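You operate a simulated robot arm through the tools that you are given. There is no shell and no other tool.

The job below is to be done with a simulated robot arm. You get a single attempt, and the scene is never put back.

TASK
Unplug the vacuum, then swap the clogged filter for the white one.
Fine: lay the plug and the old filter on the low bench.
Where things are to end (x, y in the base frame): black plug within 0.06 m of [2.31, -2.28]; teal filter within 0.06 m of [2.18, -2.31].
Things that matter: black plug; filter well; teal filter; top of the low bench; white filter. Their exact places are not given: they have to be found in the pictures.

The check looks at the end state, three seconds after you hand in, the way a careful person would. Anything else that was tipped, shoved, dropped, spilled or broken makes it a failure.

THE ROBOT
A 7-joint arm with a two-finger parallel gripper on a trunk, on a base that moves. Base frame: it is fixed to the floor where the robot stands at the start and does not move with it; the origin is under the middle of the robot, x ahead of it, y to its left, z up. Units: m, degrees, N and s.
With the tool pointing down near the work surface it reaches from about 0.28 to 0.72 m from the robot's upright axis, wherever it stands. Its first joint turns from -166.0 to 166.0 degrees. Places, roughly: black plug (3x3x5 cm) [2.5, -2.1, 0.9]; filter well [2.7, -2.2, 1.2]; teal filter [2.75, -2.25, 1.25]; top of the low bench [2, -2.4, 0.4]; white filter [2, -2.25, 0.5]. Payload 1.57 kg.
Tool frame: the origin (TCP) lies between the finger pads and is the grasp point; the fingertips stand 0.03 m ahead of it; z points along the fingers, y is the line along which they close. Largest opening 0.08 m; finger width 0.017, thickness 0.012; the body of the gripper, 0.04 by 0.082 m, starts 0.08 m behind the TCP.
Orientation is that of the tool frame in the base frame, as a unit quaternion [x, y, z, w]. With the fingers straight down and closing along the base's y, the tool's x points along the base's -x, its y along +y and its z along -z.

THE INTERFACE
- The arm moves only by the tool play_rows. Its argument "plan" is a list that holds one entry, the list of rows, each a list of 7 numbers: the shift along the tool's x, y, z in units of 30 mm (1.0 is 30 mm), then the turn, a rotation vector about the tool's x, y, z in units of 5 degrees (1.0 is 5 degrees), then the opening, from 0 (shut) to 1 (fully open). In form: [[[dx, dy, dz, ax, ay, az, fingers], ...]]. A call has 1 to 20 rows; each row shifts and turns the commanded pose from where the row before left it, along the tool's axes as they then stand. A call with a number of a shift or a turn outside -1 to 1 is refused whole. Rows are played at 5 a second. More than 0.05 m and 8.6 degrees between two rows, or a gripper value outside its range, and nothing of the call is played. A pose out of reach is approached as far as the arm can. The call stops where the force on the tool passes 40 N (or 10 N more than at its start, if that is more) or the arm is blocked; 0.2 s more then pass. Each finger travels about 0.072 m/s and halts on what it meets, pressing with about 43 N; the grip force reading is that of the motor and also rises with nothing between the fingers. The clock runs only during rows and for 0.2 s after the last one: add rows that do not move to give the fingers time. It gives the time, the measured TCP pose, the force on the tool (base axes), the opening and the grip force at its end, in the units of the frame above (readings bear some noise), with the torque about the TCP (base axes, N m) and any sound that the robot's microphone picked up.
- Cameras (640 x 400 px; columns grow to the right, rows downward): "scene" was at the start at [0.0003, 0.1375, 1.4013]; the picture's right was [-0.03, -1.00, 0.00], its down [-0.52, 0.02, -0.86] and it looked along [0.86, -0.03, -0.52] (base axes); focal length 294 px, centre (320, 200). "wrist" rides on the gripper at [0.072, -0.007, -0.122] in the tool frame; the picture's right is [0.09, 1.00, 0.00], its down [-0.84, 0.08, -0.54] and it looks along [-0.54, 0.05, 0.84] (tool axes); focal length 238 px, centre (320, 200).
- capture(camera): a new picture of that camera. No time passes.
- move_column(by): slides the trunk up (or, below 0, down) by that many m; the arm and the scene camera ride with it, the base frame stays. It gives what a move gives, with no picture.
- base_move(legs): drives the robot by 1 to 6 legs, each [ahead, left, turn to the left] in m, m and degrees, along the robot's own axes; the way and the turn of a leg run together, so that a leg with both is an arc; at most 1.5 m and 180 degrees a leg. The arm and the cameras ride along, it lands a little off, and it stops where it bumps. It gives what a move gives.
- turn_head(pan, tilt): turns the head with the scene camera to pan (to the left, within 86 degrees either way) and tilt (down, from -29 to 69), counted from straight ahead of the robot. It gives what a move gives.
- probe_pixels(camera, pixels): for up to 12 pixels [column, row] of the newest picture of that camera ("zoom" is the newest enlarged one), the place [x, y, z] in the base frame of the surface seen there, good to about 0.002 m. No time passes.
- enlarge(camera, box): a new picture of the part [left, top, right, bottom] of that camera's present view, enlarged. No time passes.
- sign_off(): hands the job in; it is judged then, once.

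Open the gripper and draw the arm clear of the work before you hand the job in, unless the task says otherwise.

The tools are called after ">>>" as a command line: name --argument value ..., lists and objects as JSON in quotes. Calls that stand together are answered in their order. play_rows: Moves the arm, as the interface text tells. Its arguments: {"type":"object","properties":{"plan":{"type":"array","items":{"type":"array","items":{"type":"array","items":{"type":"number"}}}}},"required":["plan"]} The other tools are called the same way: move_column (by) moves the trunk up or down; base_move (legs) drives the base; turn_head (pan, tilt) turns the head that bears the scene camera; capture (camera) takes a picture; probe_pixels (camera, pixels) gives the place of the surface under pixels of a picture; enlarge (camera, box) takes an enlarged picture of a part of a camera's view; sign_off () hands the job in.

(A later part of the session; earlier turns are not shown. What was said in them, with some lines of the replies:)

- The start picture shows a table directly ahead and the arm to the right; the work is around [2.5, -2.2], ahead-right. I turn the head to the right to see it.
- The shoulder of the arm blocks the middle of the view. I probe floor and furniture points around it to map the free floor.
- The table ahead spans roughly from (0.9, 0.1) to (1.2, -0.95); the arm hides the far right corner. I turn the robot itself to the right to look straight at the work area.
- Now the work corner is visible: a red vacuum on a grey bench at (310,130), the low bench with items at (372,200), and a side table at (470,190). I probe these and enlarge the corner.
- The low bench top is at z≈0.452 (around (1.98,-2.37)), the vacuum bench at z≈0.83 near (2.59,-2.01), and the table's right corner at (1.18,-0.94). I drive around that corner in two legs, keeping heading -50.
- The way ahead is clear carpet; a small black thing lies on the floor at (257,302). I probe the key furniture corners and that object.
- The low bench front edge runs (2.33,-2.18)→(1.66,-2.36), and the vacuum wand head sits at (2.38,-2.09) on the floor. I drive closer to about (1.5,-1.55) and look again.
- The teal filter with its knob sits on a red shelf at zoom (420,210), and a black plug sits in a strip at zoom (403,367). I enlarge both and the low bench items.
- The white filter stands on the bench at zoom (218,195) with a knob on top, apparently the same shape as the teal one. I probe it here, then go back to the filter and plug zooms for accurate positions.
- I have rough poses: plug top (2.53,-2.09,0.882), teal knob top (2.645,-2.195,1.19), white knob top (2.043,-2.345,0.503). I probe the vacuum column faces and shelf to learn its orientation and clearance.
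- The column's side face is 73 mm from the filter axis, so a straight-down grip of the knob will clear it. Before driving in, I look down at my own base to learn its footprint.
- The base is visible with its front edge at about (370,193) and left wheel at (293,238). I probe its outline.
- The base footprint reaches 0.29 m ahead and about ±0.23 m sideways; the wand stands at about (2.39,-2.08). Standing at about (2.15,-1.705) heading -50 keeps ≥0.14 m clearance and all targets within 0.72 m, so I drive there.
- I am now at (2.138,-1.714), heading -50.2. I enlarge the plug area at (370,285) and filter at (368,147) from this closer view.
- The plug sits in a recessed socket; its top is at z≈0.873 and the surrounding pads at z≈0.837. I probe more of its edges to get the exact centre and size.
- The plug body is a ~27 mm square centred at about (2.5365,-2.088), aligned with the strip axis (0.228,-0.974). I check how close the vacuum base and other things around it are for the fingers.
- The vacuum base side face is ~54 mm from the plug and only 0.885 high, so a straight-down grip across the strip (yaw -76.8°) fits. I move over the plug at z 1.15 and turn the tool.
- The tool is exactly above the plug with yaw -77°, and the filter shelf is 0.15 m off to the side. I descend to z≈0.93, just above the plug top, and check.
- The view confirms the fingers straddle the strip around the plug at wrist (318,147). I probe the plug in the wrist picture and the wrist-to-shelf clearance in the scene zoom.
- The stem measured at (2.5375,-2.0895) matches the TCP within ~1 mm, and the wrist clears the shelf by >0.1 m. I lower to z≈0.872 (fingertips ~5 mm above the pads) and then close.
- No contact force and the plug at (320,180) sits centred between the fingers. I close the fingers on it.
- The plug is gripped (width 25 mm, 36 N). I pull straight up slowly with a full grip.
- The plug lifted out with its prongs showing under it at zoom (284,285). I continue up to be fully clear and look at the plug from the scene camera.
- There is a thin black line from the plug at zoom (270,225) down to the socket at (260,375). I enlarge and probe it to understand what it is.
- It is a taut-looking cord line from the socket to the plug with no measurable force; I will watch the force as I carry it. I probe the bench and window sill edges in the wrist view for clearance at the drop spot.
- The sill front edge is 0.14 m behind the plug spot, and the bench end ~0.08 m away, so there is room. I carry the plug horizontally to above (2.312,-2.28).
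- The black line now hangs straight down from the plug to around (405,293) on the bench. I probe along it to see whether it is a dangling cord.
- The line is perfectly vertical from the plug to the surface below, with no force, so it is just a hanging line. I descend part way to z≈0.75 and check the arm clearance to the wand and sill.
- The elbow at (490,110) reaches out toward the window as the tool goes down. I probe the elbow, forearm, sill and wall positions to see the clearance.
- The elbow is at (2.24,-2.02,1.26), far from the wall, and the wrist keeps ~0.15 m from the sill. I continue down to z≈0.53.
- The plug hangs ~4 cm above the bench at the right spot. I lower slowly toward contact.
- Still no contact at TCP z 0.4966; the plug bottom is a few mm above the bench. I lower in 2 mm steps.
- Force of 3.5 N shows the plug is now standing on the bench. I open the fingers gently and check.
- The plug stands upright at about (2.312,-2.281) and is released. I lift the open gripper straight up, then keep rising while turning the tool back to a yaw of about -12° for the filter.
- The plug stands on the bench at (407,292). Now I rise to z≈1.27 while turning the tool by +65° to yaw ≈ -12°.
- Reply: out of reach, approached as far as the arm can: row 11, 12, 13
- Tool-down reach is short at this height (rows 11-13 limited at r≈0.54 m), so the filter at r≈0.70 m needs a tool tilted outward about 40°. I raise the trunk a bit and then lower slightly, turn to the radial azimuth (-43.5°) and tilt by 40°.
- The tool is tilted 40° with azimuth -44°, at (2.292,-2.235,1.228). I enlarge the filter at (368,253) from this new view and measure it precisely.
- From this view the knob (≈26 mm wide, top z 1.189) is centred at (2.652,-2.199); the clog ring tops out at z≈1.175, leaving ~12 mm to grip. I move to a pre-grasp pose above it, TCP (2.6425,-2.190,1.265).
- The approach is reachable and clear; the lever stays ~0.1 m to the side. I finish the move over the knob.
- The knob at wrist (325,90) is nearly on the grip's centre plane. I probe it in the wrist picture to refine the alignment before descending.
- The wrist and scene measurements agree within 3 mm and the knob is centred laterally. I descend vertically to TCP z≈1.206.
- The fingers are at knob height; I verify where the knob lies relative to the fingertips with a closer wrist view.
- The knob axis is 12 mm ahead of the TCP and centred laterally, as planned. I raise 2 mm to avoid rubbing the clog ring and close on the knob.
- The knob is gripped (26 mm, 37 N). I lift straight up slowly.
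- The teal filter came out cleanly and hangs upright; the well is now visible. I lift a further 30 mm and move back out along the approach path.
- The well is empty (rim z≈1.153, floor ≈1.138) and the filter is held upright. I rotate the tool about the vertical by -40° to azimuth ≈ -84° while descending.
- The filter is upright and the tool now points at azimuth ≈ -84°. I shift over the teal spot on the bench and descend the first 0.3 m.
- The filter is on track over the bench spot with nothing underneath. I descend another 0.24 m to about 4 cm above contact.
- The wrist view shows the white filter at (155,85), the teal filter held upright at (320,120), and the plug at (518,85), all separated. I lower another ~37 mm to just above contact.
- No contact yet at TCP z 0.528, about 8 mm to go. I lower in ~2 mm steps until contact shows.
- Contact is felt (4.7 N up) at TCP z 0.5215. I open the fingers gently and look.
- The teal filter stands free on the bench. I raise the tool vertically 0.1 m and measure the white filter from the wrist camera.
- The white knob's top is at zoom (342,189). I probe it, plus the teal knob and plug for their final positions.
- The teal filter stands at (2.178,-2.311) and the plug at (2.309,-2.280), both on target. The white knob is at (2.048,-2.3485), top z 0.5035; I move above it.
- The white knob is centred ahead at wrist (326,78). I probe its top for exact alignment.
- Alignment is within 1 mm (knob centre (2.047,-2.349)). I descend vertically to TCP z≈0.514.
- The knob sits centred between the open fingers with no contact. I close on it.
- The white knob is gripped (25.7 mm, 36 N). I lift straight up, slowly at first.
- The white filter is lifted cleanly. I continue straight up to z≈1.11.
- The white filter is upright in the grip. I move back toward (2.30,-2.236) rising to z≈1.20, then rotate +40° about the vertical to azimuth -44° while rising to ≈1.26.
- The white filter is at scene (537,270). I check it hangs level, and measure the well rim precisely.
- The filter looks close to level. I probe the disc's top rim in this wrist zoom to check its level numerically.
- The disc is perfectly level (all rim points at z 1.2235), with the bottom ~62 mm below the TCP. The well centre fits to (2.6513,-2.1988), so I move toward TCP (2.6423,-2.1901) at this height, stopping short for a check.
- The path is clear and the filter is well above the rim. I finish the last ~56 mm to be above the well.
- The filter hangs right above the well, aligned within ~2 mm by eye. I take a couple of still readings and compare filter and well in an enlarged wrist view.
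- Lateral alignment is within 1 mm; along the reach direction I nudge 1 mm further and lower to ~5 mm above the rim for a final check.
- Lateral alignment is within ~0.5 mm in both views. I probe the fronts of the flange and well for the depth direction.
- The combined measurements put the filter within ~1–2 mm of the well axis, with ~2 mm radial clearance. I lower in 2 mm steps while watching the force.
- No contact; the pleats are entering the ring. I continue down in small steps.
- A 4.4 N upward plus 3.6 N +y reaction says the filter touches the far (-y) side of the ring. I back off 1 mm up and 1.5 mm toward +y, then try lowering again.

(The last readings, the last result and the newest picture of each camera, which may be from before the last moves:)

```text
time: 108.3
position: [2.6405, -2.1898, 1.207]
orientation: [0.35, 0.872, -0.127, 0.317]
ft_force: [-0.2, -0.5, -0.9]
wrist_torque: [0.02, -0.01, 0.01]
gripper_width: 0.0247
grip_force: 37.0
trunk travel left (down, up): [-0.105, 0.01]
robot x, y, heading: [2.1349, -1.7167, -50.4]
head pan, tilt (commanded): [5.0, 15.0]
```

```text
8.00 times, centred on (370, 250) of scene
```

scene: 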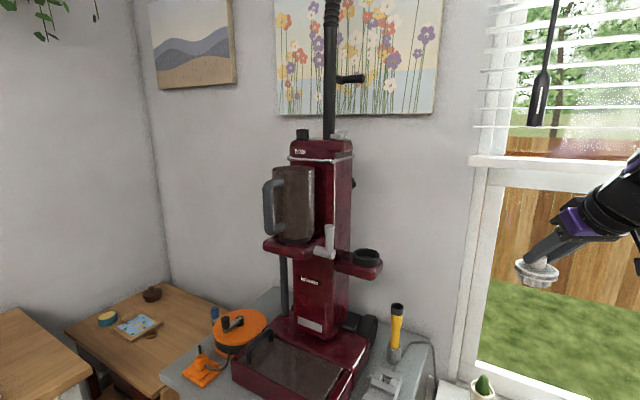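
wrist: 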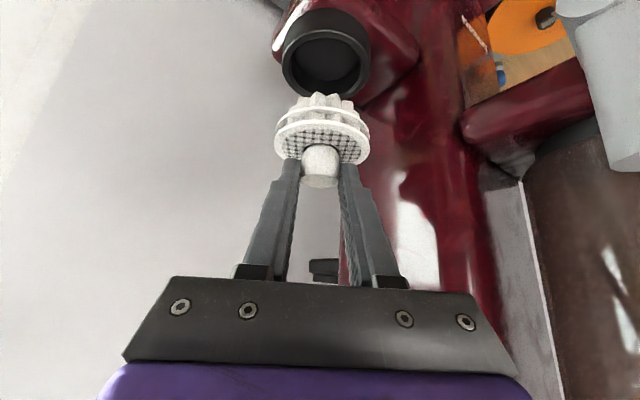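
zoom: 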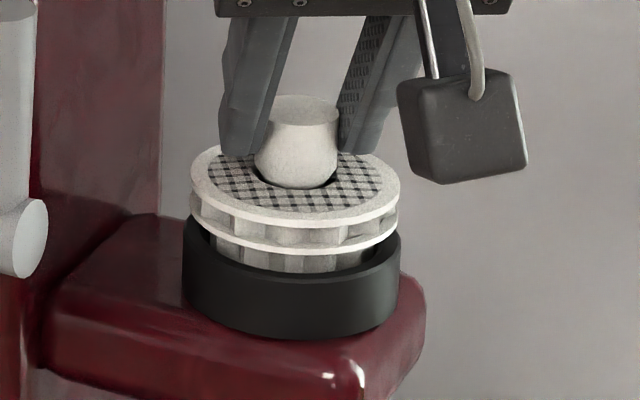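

The filter slid into the ring without force (TCP z 1.207). I keep lowering toward the seated height of ≈1.199.

>>> play_rows --plan '[[[0.0429, 0, 0.0511, 0, 0, 0, 0], [0.0429, 0, 0.0511, 0, 0, 0, 0], [0.0429, 0, 0.0511, 0, 0, 0, 0], [0, 0, 0, 0, 0, 0, 0]]]'

>>> enlarge --camera "scene" --box '[340, 225, 400, 275]'

```text
time: 109.3
position: [2.64, -2.1901, 1.2004]
orientation: [0.35, 0.872, -0.128, 0.317]
ft_force: [-0.9, 0.3, -0.7]
wrist_torque: [-0.01, 0.02, -0.04]
gripper_width: 0.0248
grip_force: 36.4
trunk travel left (down, up): [-0.105, 0.01]
robot x, y, heading: [2.1337, -1.7144, -50.8]
head pan, tilt (commanded): [5.0, 15.0]
```

```text
8.00 times, centred on (370, 250) of scene
```

zoom: 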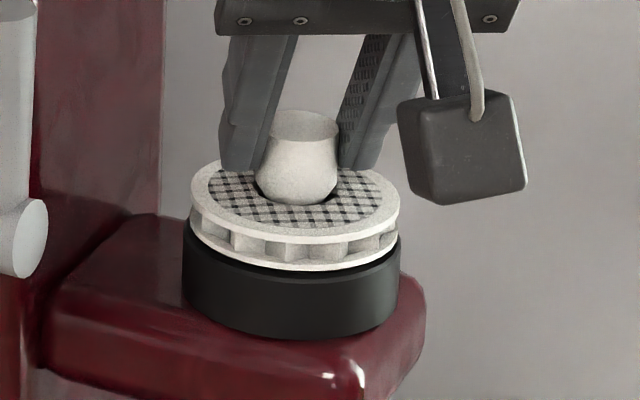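

Almost seated: the lower flange is right at the ring's rim. I lower in 1 mm steps until contact.

>>> play_rows --plan '[[[0.0215, 0, 0.0255, 0, 0, 0, 0], [0.0215, 0, 0.0255, 0, 0, 0, 0], [0, 0, 0, 0, 0, 0, 0]]]'

>>> enlarge --camera "scene" --box '[340, 225, 400, 275]'

```text
time: 110.1
position: [2.6412, -2.1892, 1.1989]
orientation: [0.35, 0.872, -0.129, 0.318]
ft_force: [-6.2, 5.8, 2.1]
wrist_torque: [0.0, 0.21, 0.02]
gripper_width: 0.0247
grip_force: 36.3
trunk travel left (down, up): [-0.105, 0.01]
robot x, y, heading: [2.1354, -1.7158, -50.1]
head pan, tilt (commanded): [5.0, 15.0]
```

```text
8.00 times, centred on (370, 250) of scene
```

zoom: 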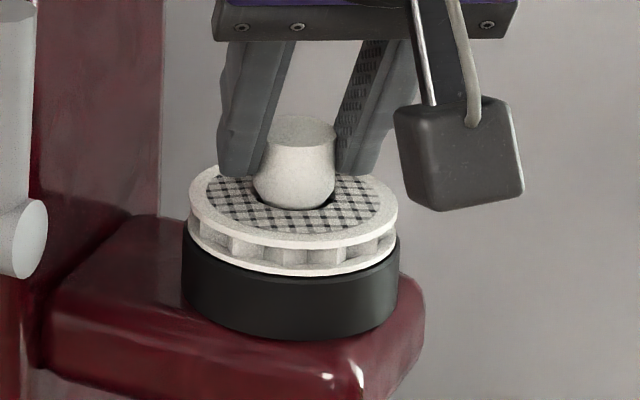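

A lateral reaction (-6,+6 N) appears as the filter seats. I probe the disc top to see its height and tilt.

>>> probe_pixels --camera "zoom" --pixels '[[200, 195], [196, 210], [385, 225], [385, 205], [290, 242], [250, 235], [340, 238], [230, 180], [370, 190], [290, 270], [290, 290], [220, 255]]'

>>> enlarge --camera "wrist" --box '[250, 50, 400, 200]'

>>> probe_pixels --camera "zoom" --pixels '[[190, 200], [430, 200], [310, 140], [240, 160], [390, 160], [200, 240], [425, 240], [310, 60], [230, 90], [410, 90], [310, 290], [270, 290]]'

```text
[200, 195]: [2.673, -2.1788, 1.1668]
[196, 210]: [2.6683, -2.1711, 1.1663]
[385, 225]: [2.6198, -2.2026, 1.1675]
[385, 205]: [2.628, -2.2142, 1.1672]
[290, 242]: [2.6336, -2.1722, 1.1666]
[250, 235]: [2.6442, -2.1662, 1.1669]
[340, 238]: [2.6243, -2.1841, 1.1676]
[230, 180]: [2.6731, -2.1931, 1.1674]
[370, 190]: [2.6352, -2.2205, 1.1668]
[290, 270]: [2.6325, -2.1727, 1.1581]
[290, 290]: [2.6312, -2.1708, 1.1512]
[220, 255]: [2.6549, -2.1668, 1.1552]
```

```text
2.67 times, centred on (325, 125) of wrist
```

zoom: 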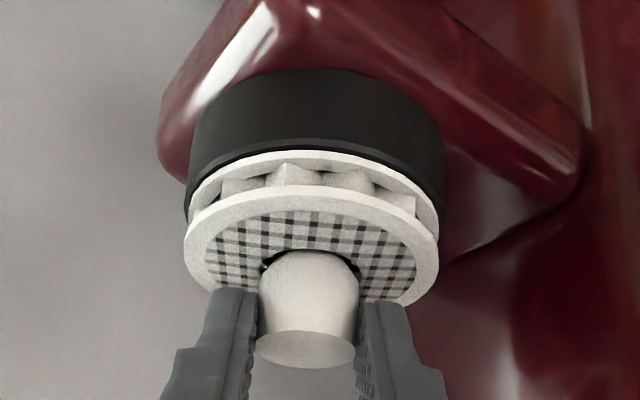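

```text
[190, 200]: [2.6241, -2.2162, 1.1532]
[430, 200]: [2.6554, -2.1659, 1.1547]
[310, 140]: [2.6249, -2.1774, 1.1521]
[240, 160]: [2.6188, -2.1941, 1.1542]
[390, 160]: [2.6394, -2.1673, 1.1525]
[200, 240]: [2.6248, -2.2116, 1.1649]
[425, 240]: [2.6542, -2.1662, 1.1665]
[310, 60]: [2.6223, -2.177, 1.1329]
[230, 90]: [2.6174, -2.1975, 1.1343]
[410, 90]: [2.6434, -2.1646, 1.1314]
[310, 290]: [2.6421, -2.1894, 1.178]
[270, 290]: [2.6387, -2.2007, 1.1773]
```

The disc top is level at z 1.167, matching the old filter's seated height (knob top ≈1.189). It is seated, so I open the fingers gently.

>>> play_rows --plan '[[[0, 0, 0, 0, 0, 0, 0.33], [0, 0, 0, 0, 0, 0, 0.4], [0, 0, 0, 0, 0, 0, 0.5], [0, 0, 0, 0, 0, 0, 0.65], [0, 0, 0, 0, 0, 0, 0.65]]]'

>>> enlarge --camera "scene" --box '[340, 225, 400, 275]'

>>> probe_pixels --camera "zoom" --pixels '[[200, 195], [385, 225], [385, 205], [290, 242], [250, 235], [340, 238], [230, 180], [370, 190], [290, 270], [290, 290]]'

```text
time: 111.3
position: [2.6414, -2.1894, 1.1977]
orientation: [0.35, 0.872, -0.127, 0.318]
ft_force: [0.1, -0.3, 0.4]
wrist_torque: [0.0, 0.02, 0.04]
gripper_width: 0.052
grip_force: 0.0
trunk travel left (down, up): [-0.105, 0.01]
robot x, y, heading: [2.1344, -1.7132, -50.4]
head pan, tilt (commanded): [5.0, 15.0]
```

```text
8.00 times, centred on (370, 250) of scene
```

zoom: 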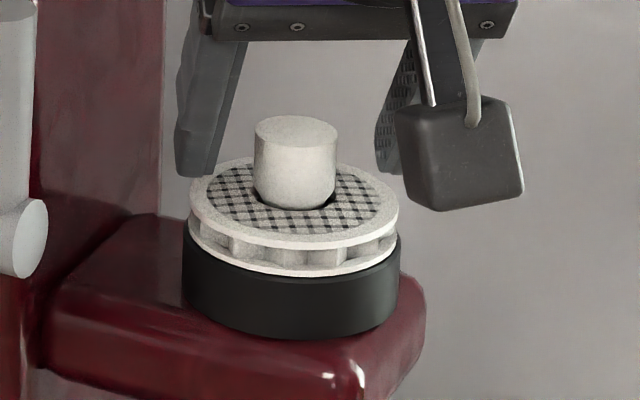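

```text
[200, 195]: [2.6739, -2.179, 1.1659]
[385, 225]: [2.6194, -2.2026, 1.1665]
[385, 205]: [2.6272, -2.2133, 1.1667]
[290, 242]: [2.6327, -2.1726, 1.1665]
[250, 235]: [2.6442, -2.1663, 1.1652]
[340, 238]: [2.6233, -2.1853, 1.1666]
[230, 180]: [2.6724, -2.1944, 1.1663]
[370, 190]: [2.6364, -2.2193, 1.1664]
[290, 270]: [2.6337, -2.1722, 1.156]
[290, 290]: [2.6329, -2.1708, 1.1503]
```

The white filter is released, seated and level. I raise the gripper vertically, then withdraw along the approach path.

>>> play_rows --plan '[[[-0.2, 0, -0.238, 0, 0, 0, 0.65], [-0.5, 0, -0.595, 0, 0, 0, 0.65], [-0.6, 0, -0.714, 0, 0, 0, 0.65], [0, 0, 0, 0, 0, 0, 0.65], [0.4547, -0.7552, -0.3809, 0, 0, 0, 0.65], [0.4547, -0.7552, -0.3809, 0, 0, 0, 0.65], [0.4547, -0.7552, -0.3809, 0, 0, 0, 0.65], [0.4547, -0.7552, -0.3809, 0, 0, 0, 0.65], [0.4547, -0.7552, -0.3809, 0, 0, 0, 0.65], [0.4547, -0.7552, -0.3809, 0, 0, 0, 0.65], [0.4547, -0.7552, -0.3809, 0, 0, 0, 0.65], [0.4547, -0.7552, -0.3809, 0, 0, 0, 0.65], [0.4547, -0.7552, -0.3809, 0, 0, 0, 0.65], [0.4547, -0.7552, -0.3809, 0, 0, 0, 0.65], [0.4547, -0.7552, -0.3809, 0, 0, 0, 0.65], [0.4547, -0.7552, -0.3809, 0, 0, 0, 0.65], [0, 0, 0, 0, 0, 0, 0.65]]]'

>>> turn_head --pan 2 --tilt 32

>>> capture --camera "scene"

>>> capture --camera "wrist"

```text
time: 114.9
position: [2.2979, -2.2406, 1.259]
orientation: [0.349, 0.872, -0.127, 0.318]
ft_force: [-1.0, 0.2, -0.2]
wrist_torque: [0.04, 0.0, -0.03]
gripper_width: 0.052
grip_force: 0.1
trunk travel left (down, up): [-0.105, 0.01]
robot x, y, heading: [2.1368, -1.7181, -50.3]
head pan, tilt (commanded): [5.0, 15.0]
```

```text
time: 115.7
position: [2.2975, -2.2403, 1.2587]
orientation: [0.35, 0.872, -0.127, 0.318]
ft_force: [0.1, -0.1, 0.1]
wrist_torque: [0.01, -0.01, 0.0]
gripper_width: 0.0521
grip_force: 0.0
trunk travel left (down, up): [-0.105, 0.01]
robot x, y, heading: [2.1378, -1.7167, -50.2]
head pan, tilt (commanded): [2.0, 32.0]
```

```text
taken
```

scene: 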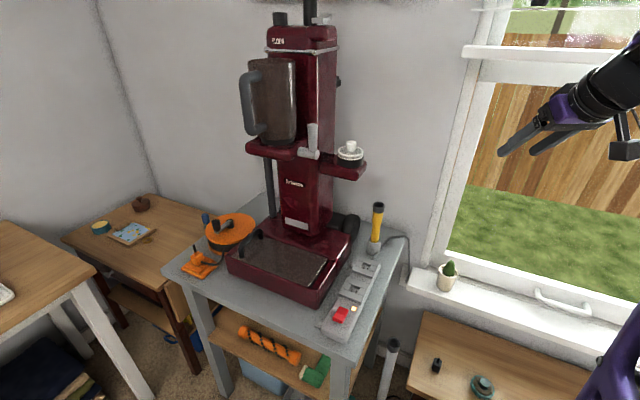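

```text
taken
```

wrist: 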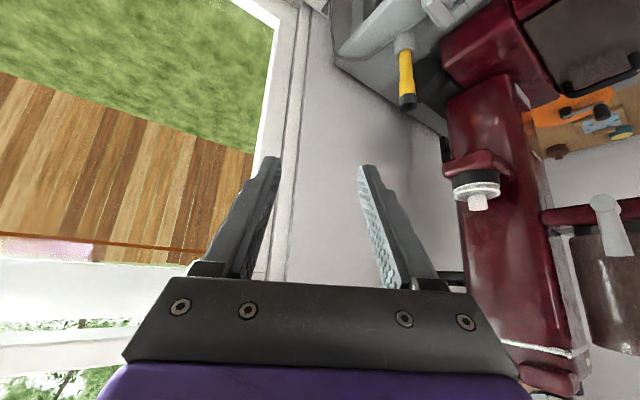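

The white filter sits in the well at (349,152), and plug (436,364) and teal filter (482,384) stand on the bench. I enlarge and probe these for a final check.

>>> turn_head --pan -12 --tilt 42

>>> capture --camera "scene"

>>> enlarge --camera "scene" --box '[330, 240, 450, 340]'

```text
time: 116.4
position: [2.2981, -2.2396, 1.2593]
orientation: [0.35, 0.872, -0.127, 0.318]
ft_force: [0.0, -0.5, -0.2]
wrist_torque: [-0.03, -0.03, 0.01]
gripper_width: 0.052
grip_force: 0.1
trunk travel left (down, up): [-0.105, 0.01]
robot x, y, heading: [2.1348, -1.714, -50.4]
head pan, tilt (commanded): [-12.0, 42.0]
```

```text
taken
```

scene: 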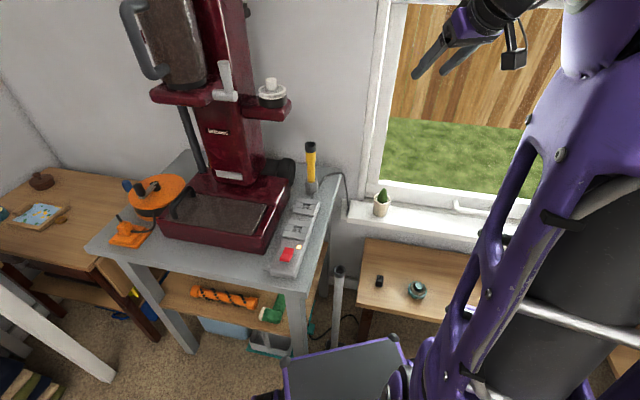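

```text
4.00 times, centred on (390, 290) of scene
```

zoom: 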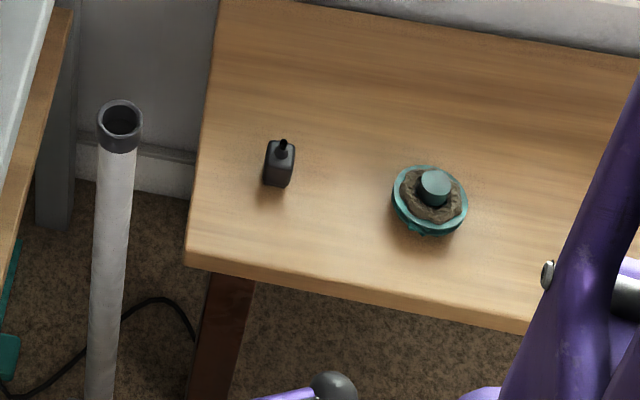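

I probe the teal disc rim, its knob and the plug for position and levelness.

>>> probe_pixels --camera "zoom" --pixels '[[434, 182], [434, 195], [398, 185], [462, 205], [420, 170], [435, 225], [405, 215], [283, 146], [280, 160], [278, 180], [430, 260], [340, 200]]'

```text
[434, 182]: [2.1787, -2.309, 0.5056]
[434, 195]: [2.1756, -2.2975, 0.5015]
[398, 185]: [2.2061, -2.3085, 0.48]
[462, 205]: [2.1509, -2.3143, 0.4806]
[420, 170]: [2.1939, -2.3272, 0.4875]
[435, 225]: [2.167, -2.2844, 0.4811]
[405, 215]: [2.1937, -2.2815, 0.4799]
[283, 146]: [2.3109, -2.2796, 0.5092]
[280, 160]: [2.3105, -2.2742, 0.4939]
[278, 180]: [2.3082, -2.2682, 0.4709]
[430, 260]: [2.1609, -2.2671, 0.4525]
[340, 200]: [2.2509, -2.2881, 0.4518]
```

Everything is in place: teal filter level at (2.178,-2.311), plug upright at (2.311,-2.279), white filter seated. I open the gripper fully and draw the arm back toward the robot.

>>> play_rows --plan '[[[0.7, 0, -0.588, 0, 0, 0, 1], [0.7, 0, -0.588, 0, 0, 0, 1], [0.7, 0, -0.588, 0, 0, 0, 1], [0, 0, 0, 0, 0, 0, 1]]]'

>>> turn_head --pan 0 --tilt 32

>>> capture --camera "scene"

```text
time: 117.4
position: [2.2391, -2.1827, 1.2543]
orientation: [0.35, 0.875, -0.121, 0.313]
ft_force: [0.0, 0.7, 0.0]
wrist_torque: [-0.02, -0.01, 0.02]
gripper_width: 0.08
grip_force: 0.0
trunk travel left (down, up): [-0.105, 0.01]
robot x, y, heading: [2.1348, -1.7187, -50.6]
head pan, tilt (commanded): [-12.0, 42.0]
```

```text
time: 118.2
position: [2.2385, -2.1824, 1.2591]
orientation: [0.35, 0.872, -0.127, 0.317]
ft_force: [-0.2, 0.5, 0.3]
wrist_torque: [-0.02, -0.03, -0.01]
gripper_width: 0.08
grip_force: 0.1
trunk travel left (down, up): [-0.105, 0.01]
robot x, y, heading: [2.1347, -1.7134, -50.5]
head pan, tilt (commanded): [0.0, 32.0]
```

```text
taken
```

scene: 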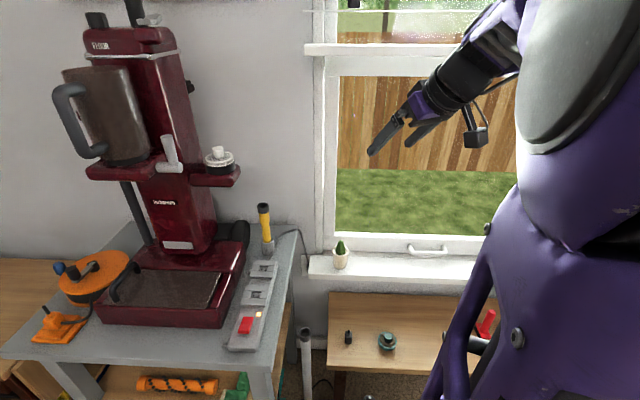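

The final picture shows the unplugged socket, the white filter seated at (218,160), the plug (348,337) and teal filter (387,341) on the bench, and the arm clear with the gripper open. I hand the job in.

>>> sign_off

```text
The job is handed in.
```

The vacuum is unplugged, the white filter is in the well, and the plug and the old teal filter are on the low bench. I handed the job in and have not seen the check's result.

| Item | Target (x, y) | Measured position | State |
|---|---|---|---|
| Black plug | (2.31, -2.28) | (2.311, -2.279) | Standing upright on the bench |
| Teal filter | (2.18, -2.31) | about (2.178, -2.311) | Level on the bench |
| White filter | Filter well | In the well | Level, at the same height the old filter sat |

- **First try at the well:** the white filter touched the far side of the ring with about 4 N. I backed off, moved it 1.5 mm, and it went in without further force until it seated.
- **Other objects:** I felt no unexpected contact, and nothing looked moved or tipped in the last pictures.
- **Robot at hand-in:** the gripper is open and the arm is drawn back clear of the vacuum and bench. The trunk is 5.5 cm higher than at the start; I raised it to reach the filter.
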